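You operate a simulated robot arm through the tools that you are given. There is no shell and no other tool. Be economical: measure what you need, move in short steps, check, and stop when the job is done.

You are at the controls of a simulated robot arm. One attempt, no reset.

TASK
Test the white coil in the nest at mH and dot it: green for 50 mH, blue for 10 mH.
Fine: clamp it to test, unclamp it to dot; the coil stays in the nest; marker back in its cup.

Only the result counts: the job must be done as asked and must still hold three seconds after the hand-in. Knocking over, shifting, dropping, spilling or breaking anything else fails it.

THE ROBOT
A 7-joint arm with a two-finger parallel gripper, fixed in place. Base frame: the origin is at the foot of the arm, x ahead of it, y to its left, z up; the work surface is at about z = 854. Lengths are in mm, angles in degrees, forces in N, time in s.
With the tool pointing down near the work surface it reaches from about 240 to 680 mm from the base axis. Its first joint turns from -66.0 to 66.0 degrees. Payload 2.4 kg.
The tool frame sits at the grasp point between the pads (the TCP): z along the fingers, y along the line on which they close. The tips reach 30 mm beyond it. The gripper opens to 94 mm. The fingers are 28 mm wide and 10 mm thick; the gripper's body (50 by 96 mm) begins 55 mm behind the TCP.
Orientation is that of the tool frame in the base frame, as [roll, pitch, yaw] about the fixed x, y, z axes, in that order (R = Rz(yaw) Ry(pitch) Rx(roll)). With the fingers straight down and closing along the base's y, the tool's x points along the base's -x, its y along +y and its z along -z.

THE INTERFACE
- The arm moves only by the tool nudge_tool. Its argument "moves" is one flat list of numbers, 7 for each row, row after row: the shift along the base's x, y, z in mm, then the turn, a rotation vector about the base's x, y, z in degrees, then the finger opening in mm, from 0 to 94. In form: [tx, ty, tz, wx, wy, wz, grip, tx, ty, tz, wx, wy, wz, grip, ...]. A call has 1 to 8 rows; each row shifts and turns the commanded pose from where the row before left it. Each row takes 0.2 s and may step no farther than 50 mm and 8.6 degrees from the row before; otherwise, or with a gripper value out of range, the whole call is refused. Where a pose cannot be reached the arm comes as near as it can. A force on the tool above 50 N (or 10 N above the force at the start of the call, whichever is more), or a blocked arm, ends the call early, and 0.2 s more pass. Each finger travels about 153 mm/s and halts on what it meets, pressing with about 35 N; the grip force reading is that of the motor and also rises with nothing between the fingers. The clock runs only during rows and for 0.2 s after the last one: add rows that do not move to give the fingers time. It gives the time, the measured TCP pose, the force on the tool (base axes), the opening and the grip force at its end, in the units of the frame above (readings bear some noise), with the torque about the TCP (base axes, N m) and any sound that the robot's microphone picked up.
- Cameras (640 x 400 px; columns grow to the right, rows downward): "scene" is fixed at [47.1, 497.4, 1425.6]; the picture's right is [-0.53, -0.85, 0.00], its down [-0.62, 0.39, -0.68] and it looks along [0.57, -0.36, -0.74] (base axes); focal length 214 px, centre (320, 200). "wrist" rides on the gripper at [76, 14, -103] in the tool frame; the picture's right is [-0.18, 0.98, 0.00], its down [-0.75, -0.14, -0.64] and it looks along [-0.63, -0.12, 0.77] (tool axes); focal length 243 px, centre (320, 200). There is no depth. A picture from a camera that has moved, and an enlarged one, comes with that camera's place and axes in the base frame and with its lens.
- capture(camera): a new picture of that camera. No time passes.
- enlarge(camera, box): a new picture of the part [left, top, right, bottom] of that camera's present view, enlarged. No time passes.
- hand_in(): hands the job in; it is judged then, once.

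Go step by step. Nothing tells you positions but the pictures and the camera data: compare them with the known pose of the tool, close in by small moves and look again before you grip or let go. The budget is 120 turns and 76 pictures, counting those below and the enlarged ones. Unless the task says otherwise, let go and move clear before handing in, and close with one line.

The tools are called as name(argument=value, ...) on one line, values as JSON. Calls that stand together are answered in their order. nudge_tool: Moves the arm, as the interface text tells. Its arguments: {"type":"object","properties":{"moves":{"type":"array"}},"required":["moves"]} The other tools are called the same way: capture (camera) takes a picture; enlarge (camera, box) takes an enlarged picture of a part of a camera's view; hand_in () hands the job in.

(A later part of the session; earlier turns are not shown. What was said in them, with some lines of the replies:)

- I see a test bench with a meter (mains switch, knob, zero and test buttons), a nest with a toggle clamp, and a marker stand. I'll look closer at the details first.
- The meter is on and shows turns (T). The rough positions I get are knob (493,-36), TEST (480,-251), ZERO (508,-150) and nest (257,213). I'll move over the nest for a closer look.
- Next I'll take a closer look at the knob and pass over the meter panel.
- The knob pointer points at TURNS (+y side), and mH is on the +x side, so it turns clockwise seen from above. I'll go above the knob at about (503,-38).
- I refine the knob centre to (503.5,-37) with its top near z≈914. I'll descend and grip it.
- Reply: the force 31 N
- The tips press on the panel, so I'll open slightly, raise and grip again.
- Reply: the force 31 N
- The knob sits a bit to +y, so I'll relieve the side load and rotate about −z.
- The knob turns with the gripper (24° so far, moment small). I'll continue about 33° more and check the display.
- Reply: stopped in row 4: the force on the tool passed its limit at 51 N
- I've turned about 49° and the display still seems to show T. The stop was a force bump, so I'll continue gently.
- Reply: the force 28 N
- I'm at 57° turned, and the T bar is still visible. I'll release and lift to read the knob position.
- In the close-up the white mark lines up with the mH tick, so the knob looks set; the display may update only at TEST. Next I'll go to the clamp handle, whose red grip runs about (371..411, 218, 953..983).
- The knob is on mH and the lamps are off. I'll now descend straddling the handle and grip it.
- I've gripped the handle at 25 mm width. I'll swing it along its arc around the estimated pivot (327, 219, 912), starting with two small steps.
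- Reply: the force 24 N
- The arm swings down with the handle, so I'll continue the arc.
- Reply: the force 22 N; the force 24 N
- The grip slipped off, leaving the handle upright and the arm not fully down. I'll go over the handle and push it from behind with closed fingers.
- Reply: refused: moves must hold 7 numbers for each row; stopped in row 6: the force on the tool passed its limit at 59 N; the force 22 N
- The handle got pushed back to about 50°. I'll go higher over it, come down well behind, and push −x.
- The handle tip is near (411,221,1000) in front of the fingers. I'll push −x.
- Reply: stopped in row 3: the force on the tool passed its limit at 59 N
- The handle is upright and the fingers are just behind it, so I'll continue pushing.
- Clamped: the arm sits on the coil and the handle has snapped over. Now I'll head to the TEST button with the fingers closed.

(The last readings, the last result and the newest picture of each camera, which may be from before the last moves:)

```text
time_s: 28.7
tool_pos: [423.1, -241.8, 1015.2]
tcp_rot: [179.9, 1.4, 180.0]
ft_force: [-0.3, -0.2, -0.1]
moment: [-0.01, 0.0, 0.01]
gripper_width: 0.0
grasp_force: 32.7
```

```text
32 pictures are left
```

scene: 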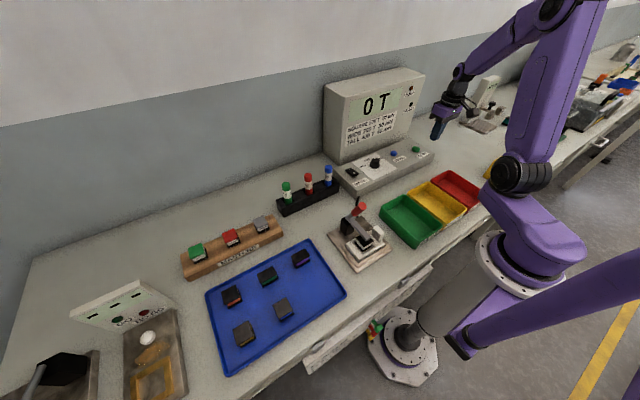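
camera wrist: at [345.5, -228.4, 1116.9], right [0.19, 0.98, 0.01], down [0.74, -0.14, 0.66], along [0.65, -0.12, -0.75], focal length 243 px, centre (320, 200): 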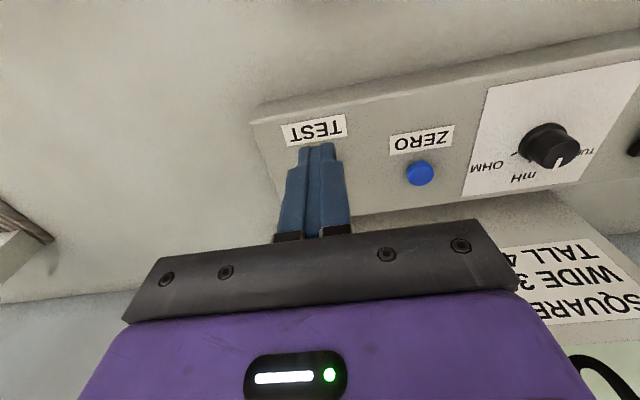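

The coil is clamped. I'll move above TEST with the fingers open to see the button between them.

nudge_tool(moves=[30, -5, -20, 0, 0, 0, 60, 27, -5, -20, 0, 0, 0, 60, 0, 0, -15, 0, 0, 0, 60, 0, 0, 0, 0, 0, 0, 60])

capture(camera="wrist")

```text
time_s: 29.7
tool_pos: [484.2, -252.1, 961.9]
tcp_rot: [179.9, 1.2, 179.9]
ft_force: [-1.2, 0.2, -0.5]
moment: [0.01, -0.01, 0.01]
gripper_width: 60.5
grasp_force: 0.0
```

```text
31 pictures are left
camera wrist: at [405.2, -238.0, 1063.1], right [0.19, 0.98, 0.01], down [0.74, -0.14, 0.66], along [0.65, -0.12, -0.75], focal length 243 px, centre (320, 200)
```

wrist: 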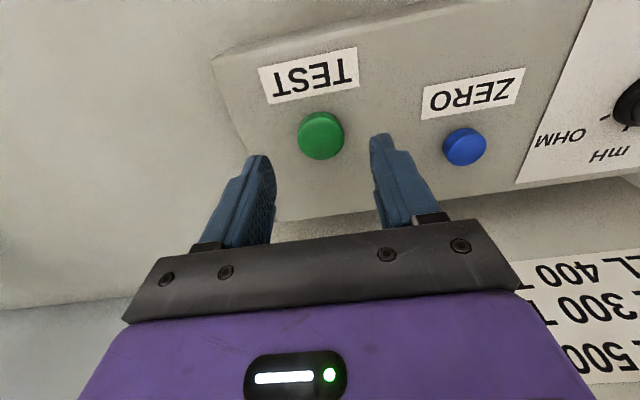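

TEST is at (480,-251). I'll close the fingers and press down.

nudge_tool(moves=[-4, 1, 0, 0, 0, 0, 0, 0, 0, -10, 0, 0, 0, 0, 0, 0, -8, 0, 0, 0, 0, 0, 0, -5, 0, 0, 0, 0, 0, 0, -3, 0, 0, 0, 0])

nudge_tool(moves=[0, 0, -3, 0, 0, 0, 0, 0, 0, -3, 0, 0, 0, 0, 0, 0, -2, 0, 0, 0, 0, 0, 0, 0, 0, 0, 0, 0])

enlarge(camera="scene", box=[320, 65, 450, 195])

```text
time_s: 30.9
tool_pos: [479.3, -248.8, 937.1]
tcp_rot: [179.9, 1.3, 179.9]
ft_force: [-2.0, 0.5, 12.3]
moment: [0.02, 0.19, 0.02]
gripper_width: 0.0
grasp_force: 33.3
heard: click
```

```text
time_s: 31.8
tool_pos: [481.4, -250.8, 936.1]
tcp_rot: [-179.7, 2.1, 179.9]
ft_force: [-8.1, 4.0, 35.5]
moment: [0.22, 0.7, -0.09]
gripper_width: 0.1
grasp_force: 33.2
stopped in row 4: the force on the tool passed its limit at 50 N (the readings are from after the stop); the commanded pose is now the measured one
```

```text
3.08 times, centred on (385, 130) of scene
camera zoom: at [45.8, 498.1, 1425.4], right [-0.53, -0.85, 0.0], down [-0.62, 0.39, -0.68], along [0.57, -0.36, -0.74], focal length 660 px, centre (120, 415)
```

zoom: 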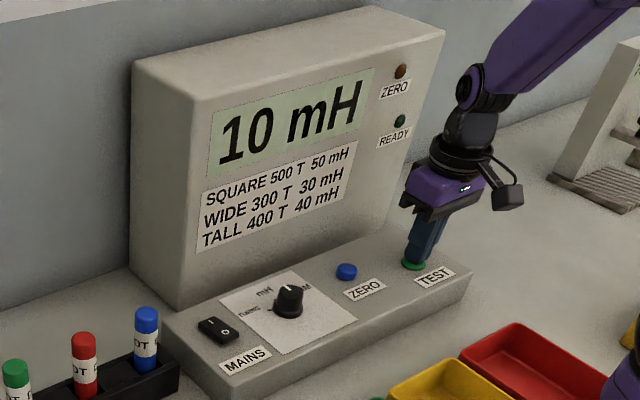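

The display reads 10 mH. I'll lift and confirm the reading holds.

nudge_tool(moves=[0, 0, 20, 0, 0, 0, 0, -10, 20, 40, 0, 0, 0, 0, -10, 30, 30, 0, 0, 0, 0, 0, 0, 0, 0, 0, 0, 0])

enlarge(camera="scene", box=[310, 65, 450, 270])

```text
time_s: 32.8
tool_pos: [460.1, -200.1, 1018.4]
tcp_rot: [180.0, 1.4, 180.0]
ft_force: [-1.0, -1.0, -1.0]
moment: [-0.02, 0.0, 0.0]
gripper_width: 0.0
grasp_force: 32.7
```

```text
1.95 times, centred on (380, 168) of scene
camera zoom: at [47.1, 497.4, 1425.6], right [-0.53, -0.85, 0.0], down [-0.62, 0.39, -0.68], along [0.57, -0.36, -0.74], focal length 418 px, centre (203, 263)
```

zoom: 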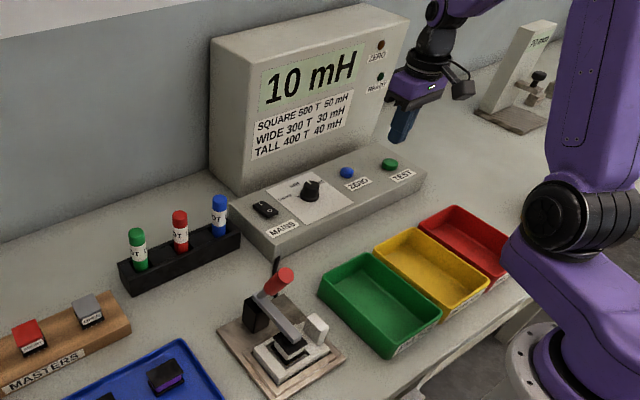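

enlarge(camera="scene", box=[380, 70, 430, 120])

```text
8.00 times, centred on (405, 95) of scene
camera zoom: at [47.1, 497.4, 1425.6], right [-0.53, -0.85, 0.0], down [-0.62, 0.39, -0.68], along [0.57, -0.36, -0.74], focal length 1716 px, centre (-360, 1040)
```

zoom: 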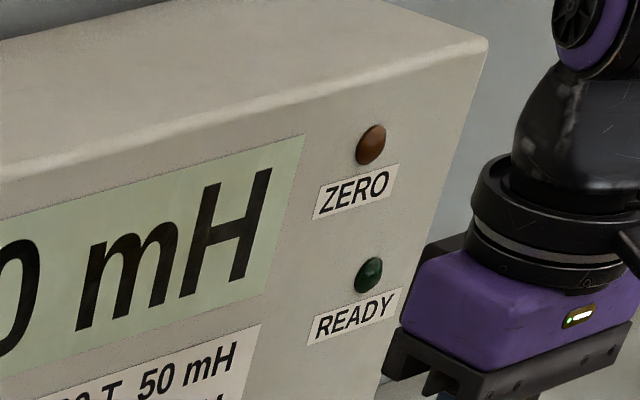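

10 mH holds and the clamp is still down, so the dot will be blue. Next I'll unclamp by pushing the handle +x from the front; its tip is near (294,219,1017).

nudge_tool(moves=[0, 0, 45, 0, 0, 0, 0, -19, 38, 4, 0, 0, 0, 0, -19, 38, 4, 0, 0, 0, 0, -19, 38, 4, 0, 0, 0, 0, -19, 38, 4, 0, 0, 0, 0, -19, 38, 4, 0, 0, 0, 0, -19, 38, 4, 0, 0, 0, 0, -19, 38, 4, 0, 0, 0, 0])

nudge_tool(moves=[-24, 38, 0, 0, 0, 0, 0, -24, 38, 0, 0, 0, 0, 0, -24, 38, 0, 0, 0, 0, 0, -16, 38, 0, 0, 0, 0, 0, 0, 0, -30, 0, 0, 0, 0, 0, 0, -25, 0, 0, 0, 0])

capture(camera="wrist")

enlarge(camera="scene", box=[310, 150, 410, 270])

```text
time_s: 34.6
tool_pos: [325.2, 66.1, 1093.6]
tcp_rot: [180.0, 1.7, 179.9]
ft_force: [-0.3, 0.8, 0.0]
moment: [-0.01, 0.0, 0.01]
gripper_width: 0.0
grasp_force: 32.8
```

```text
time_s: 36.0
tool_pos: [240.8, 218.7, 1038.5]
tcp_rot: [179.9, 1.6, 179.9]
ft_force: [0.5, -0.2, 0.0]
moment: [-0.04, -0.02, 0.0]
gripper_width: 0.1
grasp_force: 33.3
```

```text
27 pictures are left
camera wrist: at [162.0, 231.6, 1138.5], right [0.19, 0.98, 0.01], down [0.73, -0.14, 0.66], along [0.65, -0.12, -0.75], focal length 243 px, centre (320, 200)
```

wrist: 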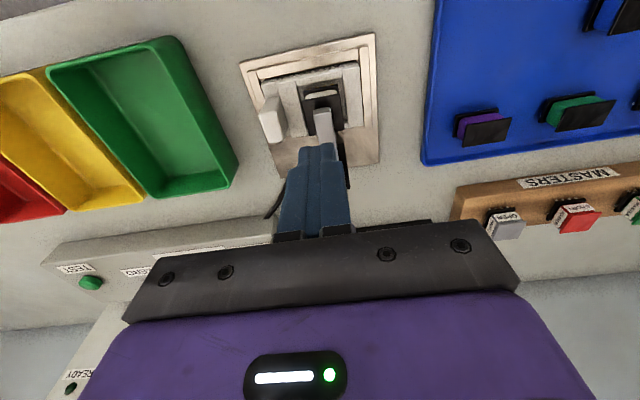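

```text
3.33 times, centred on (360, 210) of scene
camera zoom: at [47.1, 497.4, 1425.6], right [-0.53, -0.85, 0.0], down [-0.62, 0.39, -0.68], along [0.57, -0.36, -0.74], focal length 715 px, centre (187, 167)
```

zoom: 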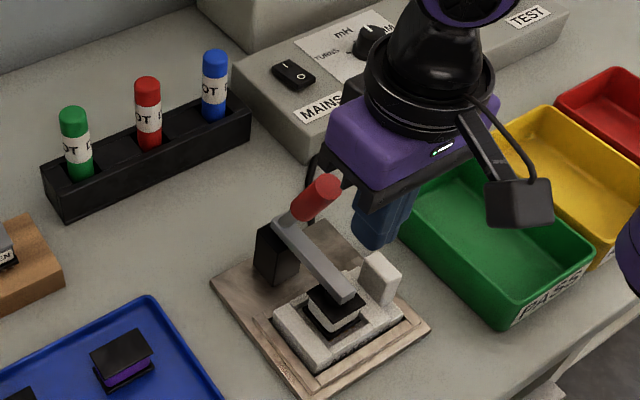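

nudge_tool(moves=[0, 0, -30, 0, 0, 0, 0, 8, 0, 0, 0, 0, 0, 0, 8, 0, 0, 0, 0, 0, 0, 8, 0, 0, 0, 0, 0, 0, 6, 0, 0, 0, 0, 0, 0, 6, 0, 0, 0, 0, 0, 0, 6, 0, 0, 0, 0, 0, 0])

nudge_tool(moves=[6, 0, 0, 0, 0, 0, 0, 6, 0, 0, 0, 0, 0, 0, 6, 0, 0, 0, 0, 0, 0, 6, 0, 0, 0, 0, 0, 0, 6, 0, 0, 0, 0, 0, 0, 6, 0, 0, 0, 0, 0, 0, 6, 0, 0, 0, 0, 0, 0])

enlarge(camera="scene", box=[310, 150, 410, 270])

```text
time_s: 37.6
tool_pos: [281.1, 218.3, 1008.4]
tcp_rot: [179.8, 1.6, 179.9]
ft_force: [-1.3, 1.2, 0.1]
moment: [0.01, -0.06, 0.03]
gripper_width: 0.0
grasp_force: 33.0
```

```text
time_s: 39.2
tool_pos: [323.3, 217.1, 1007.7]
tcp_rot: [180.0, 1.7, 179.9]
ft_force: [-0.2, 0.4, 0.5]
moment: [-0.02, -0.03, -0.01]
gripper_width: 0.0
grasp_force: 32.5
```

```text
3.33 times, centred on (360, 210) of scene
camera zoom: at [47.1, 497.4, 1425.6], right [-0.53, -0.85, 0.0], down [-0.62, 0.39, -0.68], along [0.57, -0.36, -0.74], focal length 715 px, centre (187, 167)
```

zoom: 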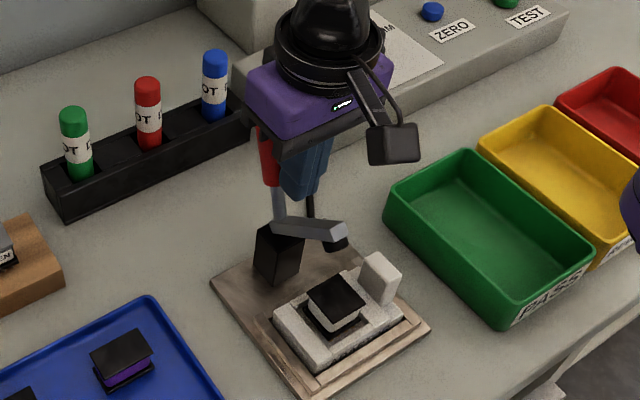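

Opening well. I'll keep pushing +x, lowering slightly, until it is fully open.

nudge_tool(moves=[8, 0, -1, 0, 0, 0, 0, 8, 0, -1, 0, 0, 0, 0, 8, 0, -2, 0, 0, 0, 0, 7, 0, -3, 0, 0, 0, 0, 7, 0, -3, 0, 0, 0, 0, 7, 0, -4, 0, 0, 0, 0, 7, 0, -4, 0, 0, 0, 0])

enlarge(camera="scene", box=[310, 150, 410, 270])

```text
time_s: 40.6
tool_pos: [361.4, 218.1, 997.9]
tcp_rot: [-179.9, 1.2, 179.8]
ft_force: [-11.7, -5.2, 24.6]
moment: [-0.05, 0.01, -0.12]
gripper_width: 0.1
grasp_force: 32.7
stopped in row 6: the force on the tool passed its limit at 67 N (the readings are from after the stop); the commanded pose is now the measured one
```

```text
3.33 times, centred on (360, 210) of scene
camera zoom: at [46.4, 497.1, 1425.8], right [-0.53, -0.85, 0.0], down [-0.62, 0.39, -0.68], along [0.57, -0.36, -0.74], focal length 715 px, centre (187, 167)
```

zoom: 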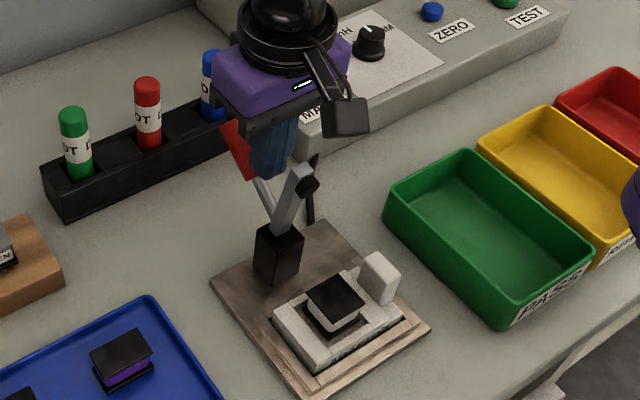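

The clamp is fully open and the coil is in place. Blue's cap top is estimated at (510,173,971), so I'll approach with the fingers open and look.

nudge_tool(moves=[-4, 0, 35, 0, 0, 0, 0, 0, 0, 45, 0, 0, 0, 0, 35, -15, 0, 0, 0, 0, 30, 35, -15, 0, 0, 0, 0, 60, 35, -13, 0, 0, 0, 0, 60, 35, 0, -15, 0, 0, 0, 60, 12, 0, -15, 0, 0, 0, 60])

capture(camera="wrist")

```text
time_s: 42.2
tool_pos: [509.2, 175.6, 1044.9]
tcp_rot: [-179.9, 1.2, 179.8]
ft_force: [0.7, 0.0, -0.3]
moment: [-0.02, 0.03, -0.02]
gripper_width: 59.9
grasp_force: 0.0
```

```text
23 pictures are left
camera wrist: at [432.3, 190.1, 1145.3], right [0.19, 0.98, 0.0], down [0.74, -0.14, 0.66], along [0.65, -0.12, -0.75], focal length 243 px, centre (320, 200)
```

wrist: 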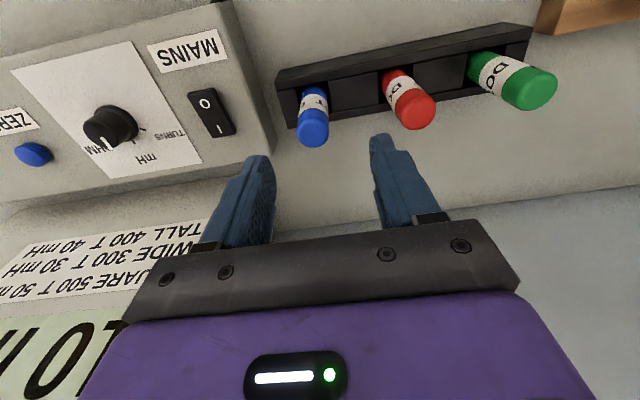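

nudge_tool(moves=[8, -7, -20, 0, 0, 0, 60, 0, 0, -12, 0, 0, 0, 60, 0, 0, 0, 0, 0, 0, 60])

capture(camera="wrist")

enlarge(camera="scene", box=[270, 130, 350, 220])

```text
time_s: 43.0
tool_pos: [519.4, 169.7, 1012.9]
tcp_rot: [-179.9, 1.2, 179.8]
ft_force: [0.3, 0.1, -0.6]
moment: [0.03, -0.01, 0.02]
gripper_width: 60.1
grasp_force: 0.1
```

```text
22 pictures are left
camera wrist: at [440.9, 183.7, 1114.3], right [0.19, 0.98, 0.0], down [0.74, -0.14, 0.66], along [0.65, -0.12, -0.75], focal length 243 px, centre (320, 200)
```

wrist: 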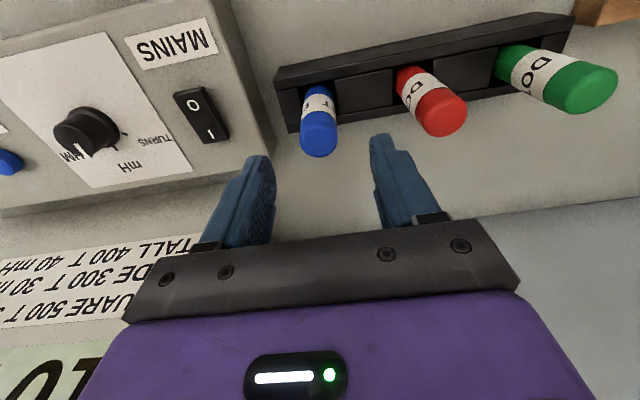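

```text
4.44 times, centred on (310, 175) of scene
camera zoom: at [47.1, 497.4, 1425.6], right [-0.53, -0.85, 0.0], down [-0.62, 0.39, -0.68], along [0.57, -0.36, -0.74], focal length 953 px, centre (364, 311)
```

zoom: 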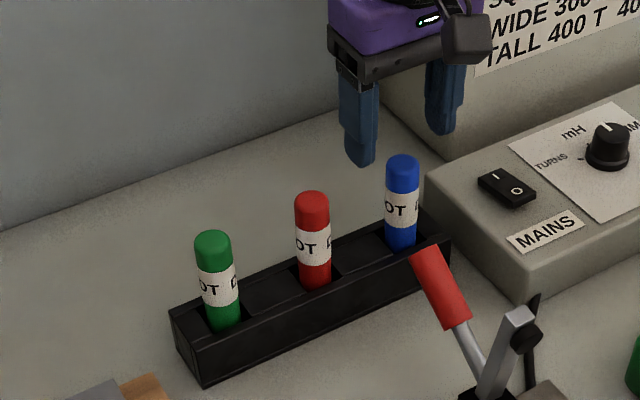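

The blue marker axis is at about (517,169) with its top near z≈972. I'll descend to z 945 and grip.

nudge_tool(moves=[-2.5, -1, -25, 0, 0, 0, 60, 0, 0, -25, 0, 0, 0, 60, 0, 0, -17, 0, 0, 0, 60, 0, 0, 0, 0, 0, 0, 60])

capture(camera="wrist")

```text
time_s: 44.0
tool_pos: [518.3, 170.5, 947.6]
tcp_rot: [-180.0, 1.2, 179.9]
ft_force: [-0.6, 0.7, 0.8]
moment: [0.0, 0.02, 0.0]
gripper_width: 60.0
grasp_force: 0.1
```

```text
20 pictures are left
camera wrist: at [440.2, 183.2, 1048.6], right [0.19, 0.98, 0.0], down [0.74, -0.14, 0.66], along [0.65, -0.12, -0.75], focal length 243 px, centre (320, 200)
```

wrist: 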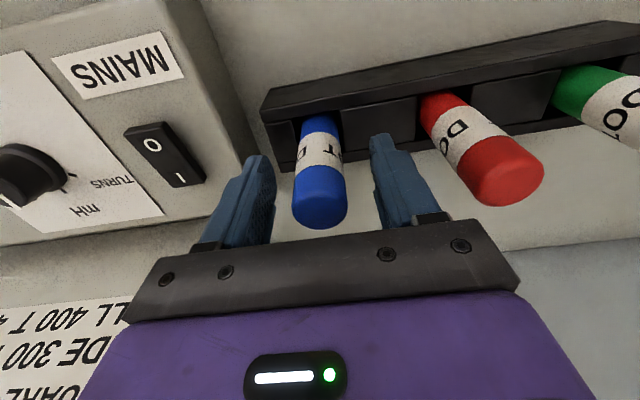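

nudge_tool(moves=[0, 0, 0, 0, 0, 0, 30, 0, 0, 0, 0, 0, 0, 12, 0, 0, 0, 0, 0, 0, 10])

```text
time_s: 44.8
tool_pos: [518.6, 169.6, 947.2]
tcp_rot: [-179.8, 1.2, 179.8]
ft_force: [-0.2, 0.1, 0.1]
moment: [0.01, 0.03, 0.0]
gripper_width: 24.8
grasp_force: 34.6
```

Gripped centred at 24.8 mm. I'll lift straight up and look.

nudge_tool(moves=[0, 0, 15, 0, 0, 0, 10, 0, 0, 25, 0, 0, 0, 10, 0, 0, 40, 0, 0, 0, 10, 0, 0, 40, 0, 0, 0, 10])

enlarge(camera="scene", box=[270, 90, 390, 220])

```text
time_s: 45.8
tool_pos: [516.0, 166.3, 1067.9]
tcp_rot: [-179.8, 1.3, 179.8]
ft_force: [-0.7, -0.3, -0.2]
moment: [0.04, -0.01, 0.04]
gripper_width: 25.1
grasp_force: 34.9
```

```text
3.08 times, centred on (330, 155) of scene
camera zoom: at [47.1, 497.4, 1425.6], right [-0.53, -0.85, 0.0], down [-0.62, 0.39, -0.68], along [0.57, -0.36, -0.74], focal length 660 px, centre (289, 338)
```

zoom: 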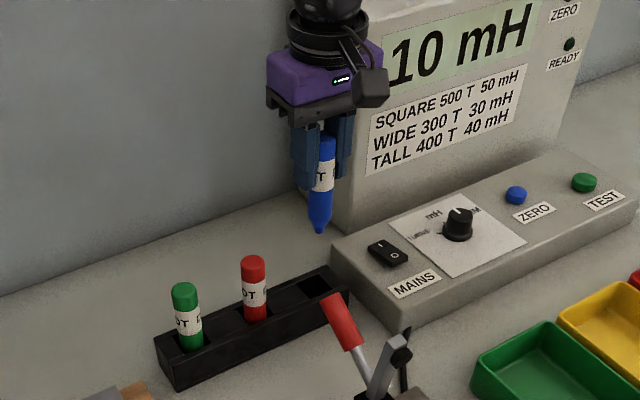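

The marker is held tip down, about 92 to 95 mm below the TCP. The coil top is estimated at (255,220,~902). I'll travel around the clamp on the −y side and come above the nest.

nudge_tool(moves=[-43, -5, 0, 0, 0, 0, 10, -43, -5, 0, 0, 0, 0, 10, -43, -5, 0, 0, 0, 0, 10, -43, -5, 0, 0, 0, 0, 10, -43, -5, 0, 0, 0, 0, 10, -43, -5, 0, 0, 0, 0, 10, 0, 0, 0, 0, 0, 0, 10])

nudge_tool(moves=[-2, 30, 0, 0, 0, 0, 10, 0, 30, 0, 0, 0, 0, 10, 0, 20, 0, 0, 0, 0, 10, 0, 0, 0, 0, 0, 0, 10])

capture(camera="wrist")

enlarge(camera="scene", box=[320, 150, 420, 280])

```text
time_s: 47.4
tool_pos: [260.1, 139.2, 1068.4]
tcp_rot: [-179.8, 1.2, 179.8]
ft_force: [-0.3, -0.3, 0.2]
moment: [0.03, 0.03, -0.02]
gripper_width: 24.8
grasp_force: 34.4
```

```text
time_s: 48.4
tool_pos: [257.8, 218.4, 1066.9]
tcp_rot: [-180.0, 1.1, 179.9]
ft_force: [0.3, 0.2, -0.8]
moment: [0.0, -0.01, 0.0]
gripper_width: 24.9
grasp_force: 34.9
```

```text
18 pictures are left
camera wrist: at [180.6, 232.1, 1168.4], right [0.19, 0.98, 0.0], down [0.74, -0.14, 0.66], along [0.65, -0.12, -0.75], focal length 243 px, centre (320, 200)
```

wrist: 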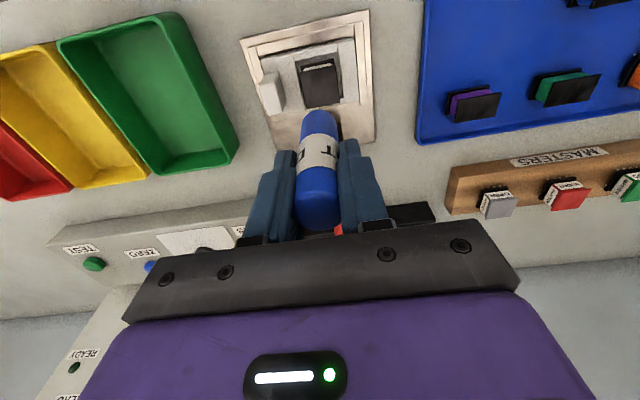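

```text
3.08 times, centred on (370, 215) of scene
camera zoom: at [47.1, 497.4, 1425.6], right [-0.53, -0.85, 0.0], down [-0.62, 0.39, -0.68], along [0.57, -0.36, -0.74], focal length 660 px, centre (166, 154)
```

zoom: 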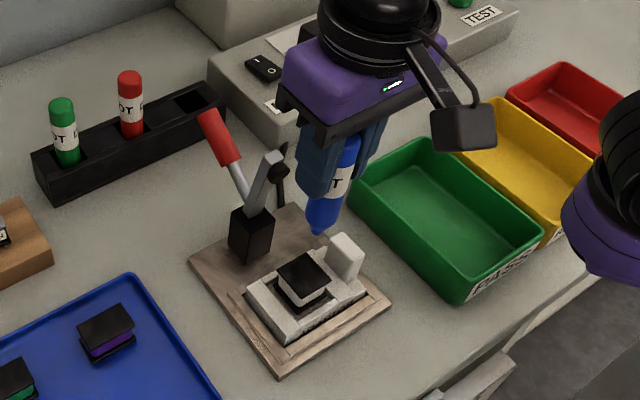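

The marker tip is about (259,218,972) and the coil top is at about (256,220,905 to 912). I'll descend to just above it and check.

nudge_tool(moves=[-3, 2, -20, 0, 0, 0, 10, 0, 0, -15, 0, 0, 0, 10, 0, 0, -12, 0, 0, 0, 10, 0, 0, 0, 0, 0, 0, 10])

enlarge(camera="scene", box=[335, 190, 405, 260])

enlarge(camera="wrist", box=[260, 20, 380, 140])

```text
time_s: 49.4
tool_pos: [256.1, 220.3, 1019.4]
tcp_rot: [-179.9, 1.1, 179.8]
ft_force: [-0.7, 0.4, -0.2]
moment: [0.01, 0.0, 0.01]
gripper_width: 24.7
grasp_force: 35.3
```

```text
5.71 times, centred on (370, 225) of scene
camera zoom: at [47.1, 497.4, 1425.6], right [-0.53, -0.85, 0.0], down [-0.62, 0.39, -0.68], along [0.57, -0.36, -0.74], focal length 1226 px, centre (34, 57)
```

zoom: 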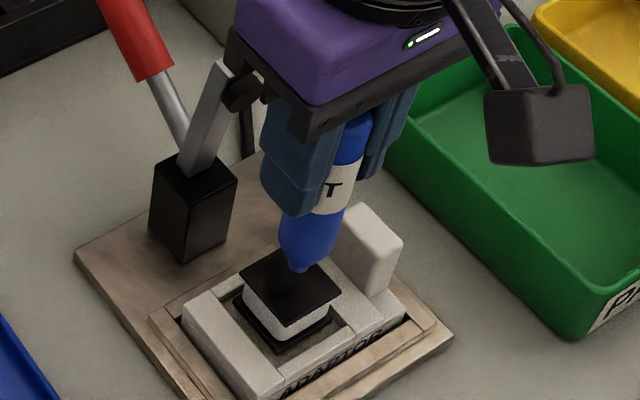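

```text
3.33 times, centred on (320, 80) of wrist
camera zoom: at [178.2, 232.7, 1119.8], right [0.19, 0.98, 0.0], down [0.74, -0.14, 0.66], along [0.65, -0.12, -0.75], focal length 809 px, centre (320, 600)
```

zoom: 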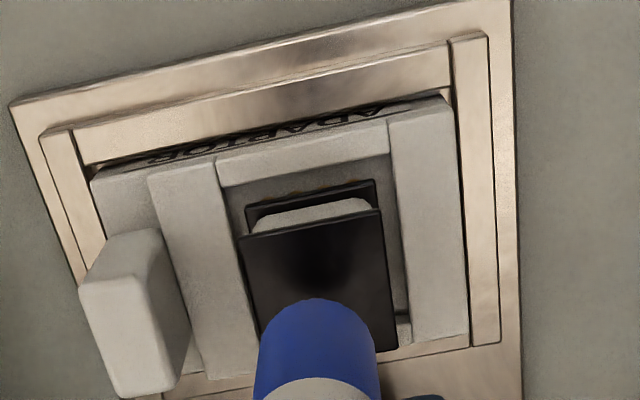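

The tip is right over the top plate's centre, about 12 mm up. I'll descend gently until contact.

nudge_tool(moves=[-1, 0.5, -4, 0, 0, 0, 10, 0, 0, -2, 0, 0, 0, 10, 0, 0, -2, 0, 0, 0, 10, 0, 0, 0, 0, 0, 0, 10])

nudge_tool(moves=[0, 0, -1.5, 0, 0, 0, 10, 0, 0, 0, 0, 0, 0, 10])

```text
time_s: 50.4
tool_pos: [254.1, 219.6, 1011.6]
tcp_rot: [-179.9, 1.2, 179.9]
ft_force: [0.4, 1.1, -0.8]
moment: [-0.03, 0.0, -0.01]
gripper_width: 24.4
grasp_force: 35.2
```

```text
time_s: 51.0
tool_pos: [253.8, 220.0, 1011.2]
tcp_rot: [-179.9, 1.2, 179.9]
ft_force: [-0.2, 0.0, 0.0]
moment: [0.05, 0.0, 0.01]
gripper_width: 24.7
grasp_force: 34.8
```

nudge_tool(moves=[0, 0, -1.5, 0, 0, 0, 10, 0, 0, -1.5, 0, 0, 0, 10, 0, 0, 0, 0, 0, 0, 10])

enlarge(camera="scene", box=[345, 210, 395, 250])

```text
time_s: 51.8
tool_pos: [253.3, 220.1, 1007.1]
tcp_rot: [-180.0, 1.2, 179.9]
ft_force: [-0.2, -0.6, -0.1]
moment: [0.0, -0.02, 0.0]
gripper_width: 24.5
grasp_force: 35.3
```

```text
10.00 times, centred on (370, 230) of scene
camera zoom: at [47.1, 497.4, 1425.6], right [-0.53, -0.85, 0.0], down [-0.62, 0.39, -0.68], along [0.57, -0.36, -0.74], focal length 2145 px, centre (-180, -100)
```

zoom: 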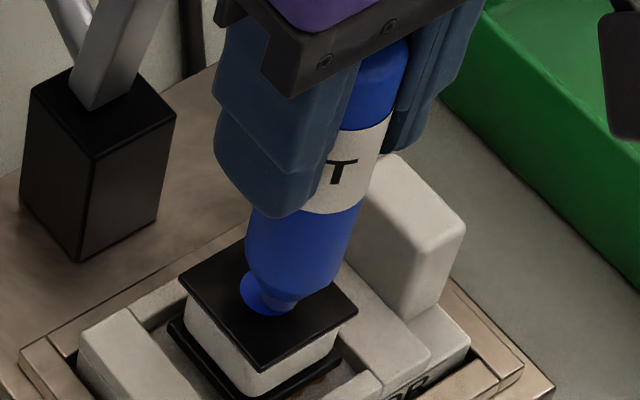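

A blue dot is visible on the top plate under the tip. I'll lift straight up and verify.

nudge_tool(moves=[0, 0, 10, 0, 0, 0, 10, 0, 0, 25, 0, 0, 0, 10, 0, 0, 30, 0, 0, 0, 10, 0, -35, 0, 0, 0, 0, 10, 0, -40, 0, 0, 0, 0, 10, 0, 0, 0, 0, 0, 0, 10])

enlarge(camera="scene", box=[335, 190, 405, 260])

```text
time_s: 53.2
tool_pos: [252.9, 143.2, 1075.1]
tcp_rot: [-179.8, 1.2, 179.8]
ft_force: [-0.1, -0.7, -0.5]
moment: [0.01, 0.01, 0.04]
gripper_width: 24.4
grasp_force: 34.4
```

```text
5.71 times, centred on (370, 225) of scene
camera zoom: at [47.1, 497.4, 1425.6], right [-0.53, -0.85, 0.0], down [-0.62, 0.39, -0.68], along [0.57, -0.36, -0.74], focal length 1226 px, centre (34, 57)
```

zoom: 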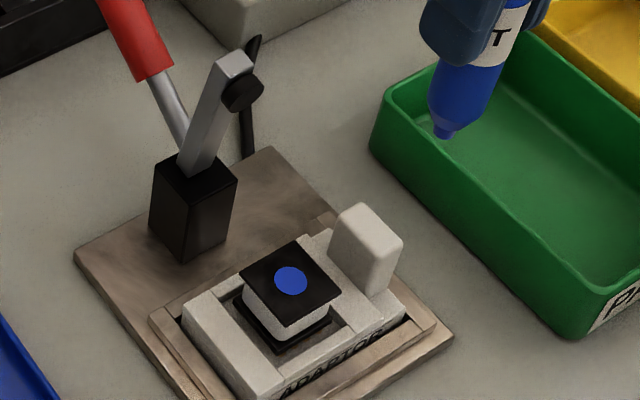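

There is a clean blue dot on the coil. I'll return the marker by exactly reversing the commanded offsets and check above the cup.

nudge_tool(moves=[44, 3.75, 0, 0, 0, 0, 10, 44, 3.75, 0, 0, 0, 0, 10, 44, 3.75, 0, 0, 0, 0, 10, 44, 3.75, 0, 0, 0, 0, 10, 44, 3.75, 0, 0, 0, 0, 10, 44, 3.75, 0, 0, 0, 0, 10, 0, 0, -20, 0, 0, 0, 10, 0, 0, 0, 0, 0, 0, 10])

nudge_tool(moves=[0, 0, -15, 0, 0, 0, 10, 0, 0, -15, 0, 0, 0, 10, 0, 0, 0, 0, 0, 0, 10])

capture(camera="wrist")

enlarge(camera="scene", box=[290, 130, 370, 210])

```text
time_s: 55.0
tool_pos: [515.6, 168.4, 1054.0]
tcp_rot: [-179.9, 1.2, 179.9]
ft_force: [0.6, 0.7, -1.5]
moment: [0.0, 0.01, -0.01]
gripper_width: 24.8
grasp_force: 35.1
```

```text
time_s: 55.8
tool_pos: [515.9, 168.8, 1024.0]
tcp_rot: [-179.9, 1.2, 179.8]
ft_force: [-0.4, -0.7, -0.4]
moment: [0.01, -0.02, -0.02]
gripper_width: 24.5
grasp_force: 34.9
```

```text
12 pictures are left
camera wrist: at [437.7, 182.1, 1123.8], right [0.19, 0.98, 0.0], down [0.74, -0.14, 0.66], along [0.65, -0.12, -0.75], focal length 243 px, centre (320, 200)
```

wrist: 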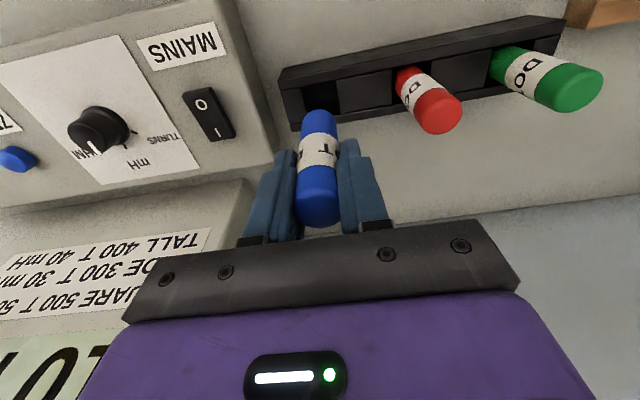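

```text
5.00 times, centred on (330, 170) of scene
camera zoom: at [47.1, 497.4, 1425.6], right [-0.53, -0.85, 0.0], down [-0.62, 0.39, -0.68], along [0.57, -0.36, -0.74], focal length 1072 px, centre (270, 350)
```

zoom: 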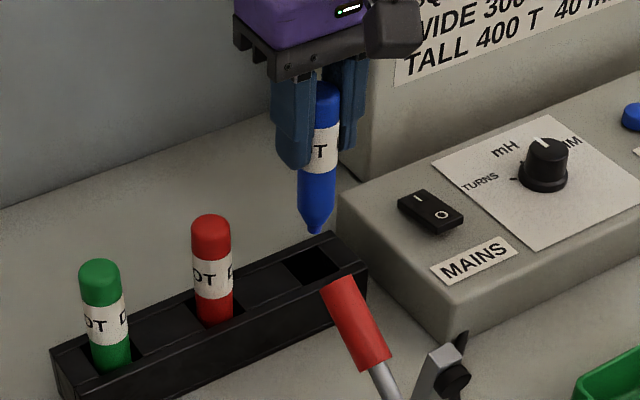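

Aligned over the cup, so I'll lower gently.

nudge_tool(moves=[0, 0, -15, 0, 0, 0, 10, 0, 0, -15, 0, 0, 0, 10, 0, 0, -12, 0, 0, 0, 10, 0, 0, 0, 0, 0, 0, 10])

enlarge(camera="scene", box=[290, 130, 370, 210])

```text
time_s: 56.8
tool_pos: [516.0, 169.3, 980.6]
tcp_rot: [-179.9, 1.2, 179.9]
ft_force: [-0.9, 0.2, -1.2]
moment: [-0.01, -0.03, -0.02]
gripper_width: 24.3
grasp_force: 35.6
```

```text
5.00 times, centred on (330, 170) of scene
camera zoom: at [47.1, 497.4, 1425.6], right [-0.53, -0.85, 0.0], down [-0.62, 0.39, -0.68], along [0.57, -0.36, -0.74], focal length 1072 px, centre (270, 350)
```

zoom: 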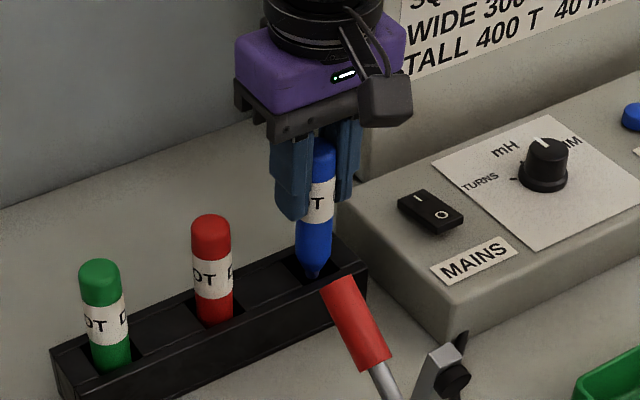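

nudge_tool(moves=[0, 0, -6, 0, 0, 0, 10, 0, 0, -6, 0, 0, 0, 10, 0, 0, -6, 0, 0, 0, 10, 0, 0, 0, 0, 0, 0, 10])

```text
time_s: 57.8
tool_pos: [515.4, 168.9, 962.5]
tcp_rot: [-179.9, 1.1, 180.0]
ft_force: [-0.7, 0.9, -0.5]
moment: [-0.01, -0.01, 0.02]
gripper_width: 24.5
grasp_force: 34.8
```

nudge_tool(moves=[0, 0, -6, 0, 0, 0, 10, 0, 0, -5, 0, 0, 0, 10, 0, 0, -2.5, 0, 0, 0, 10, 0, 0, 0, 0, 0, 0, 10])

enlarge(camera="scene", box=[290, 130, 370, 210])

```text
time_s: 58.8
tool_pos: [516.7, 168.2, 949.9]
tcp_rot: [-179.9, 1.2, 179.8]
ft_force: [-0.3, 0.0, -0.1]
moment: [0.05, 0.02, -0.01]
gripper_width: 24.4
grasp_force: 35.1
```

```text
5.00 times, centred on (330, 170) of scene
camera zoom: at [47.1, 497.4, 1425.6], right [-0.53, -0.85, 0.0], down [-0.62, 0.39, -0.68], along [0.57, -0.36, -0.74], focal length 1072 px, centre (270, 350)
```

zoom: 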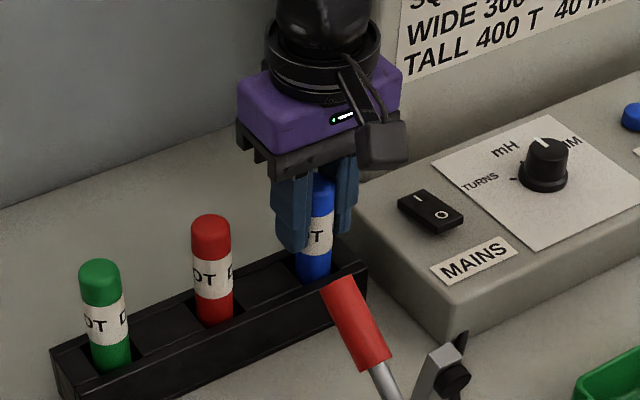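

The marker is down in its cup. I'll go the last couple of millimetres, release and retreat upward.

nudge_tool(moves=[0, 0, -2, 0, 0, 0, 10, 0, 0, 0, 0, 0, 0, 10])

nudge_tool(moves=[0, 0, 0, 0, 0, 0, 35, 0, 0, 0, 0, 0, 0, 60, 0, 0, 0, 0, 0, 0, 60, 0, 0, 30, 0, 0, 0, 60, 0, 0, 40, 0, 0, 0, 60, -20, 0, 45, 0, 0, 0, 60, -45, 0, 0, 0, 0, 0, 60, -45, 0, 0, 0, 0, 0, 60])

capture(camera="scene")

enlarge(camera="scene", box=[270, 150, 400, 280])

```text
time_s: 59.4
tool_pos: [515.8, 168.5, 949.8]
tcp_rot: [-180.0, 1.4, 179.8]
ft_force: [-4.0, -2.6, 27.3]
moment: [-0.26, 0.43, -0.06]
gripper_width: 24.7
grasp_force: 34.8
```

```text
time_s: 61.2
tool_pos: [407.2, 167.6, 1061.7]
tcp_rot: [-180.0, 1.2, 179.8]
ft_force: [0.2, 0.2, 0.1]
moment: [0.02, 0.01, -0.03]
gripper_width: 60.0
grasp_force: 0.0
```

```text
8 pictures are left
```

scene: 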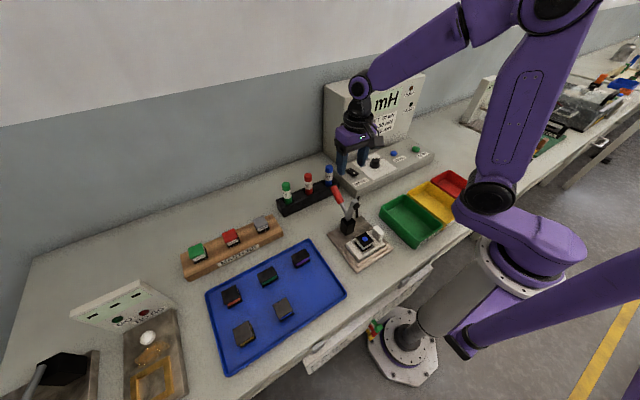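

```text
3.08 times, centred on (335, 215) of scene
camera zoom: at [47.1, 497.4, 1425.6], right [-0.53, -0.85, 0.0], down [-0.62, 0.39, -0.68], along [0.57, -0.36, -0.74], focal length 660 px, centre (274, 154)
```

zoom: 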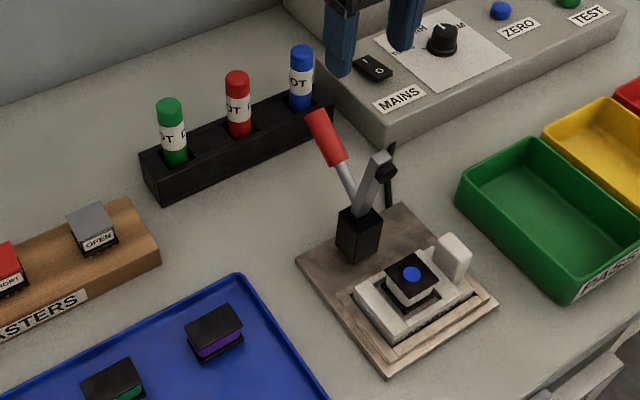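

The marker is seated in its cup, the coil is in the nest with its blue dot, the clamp is open and the arm is clear. I'm handing in.

hand_in()

```text
The job is handed in.
```

I tested the white coil clamped at mH. It read 10 mH, so I unclamped it and gave it a blue dot. The coil is still in the nest and the blue marker is back in its cup. I didn't press ZERO, and the meter's ZERO and READY lamps stayed off throughout.
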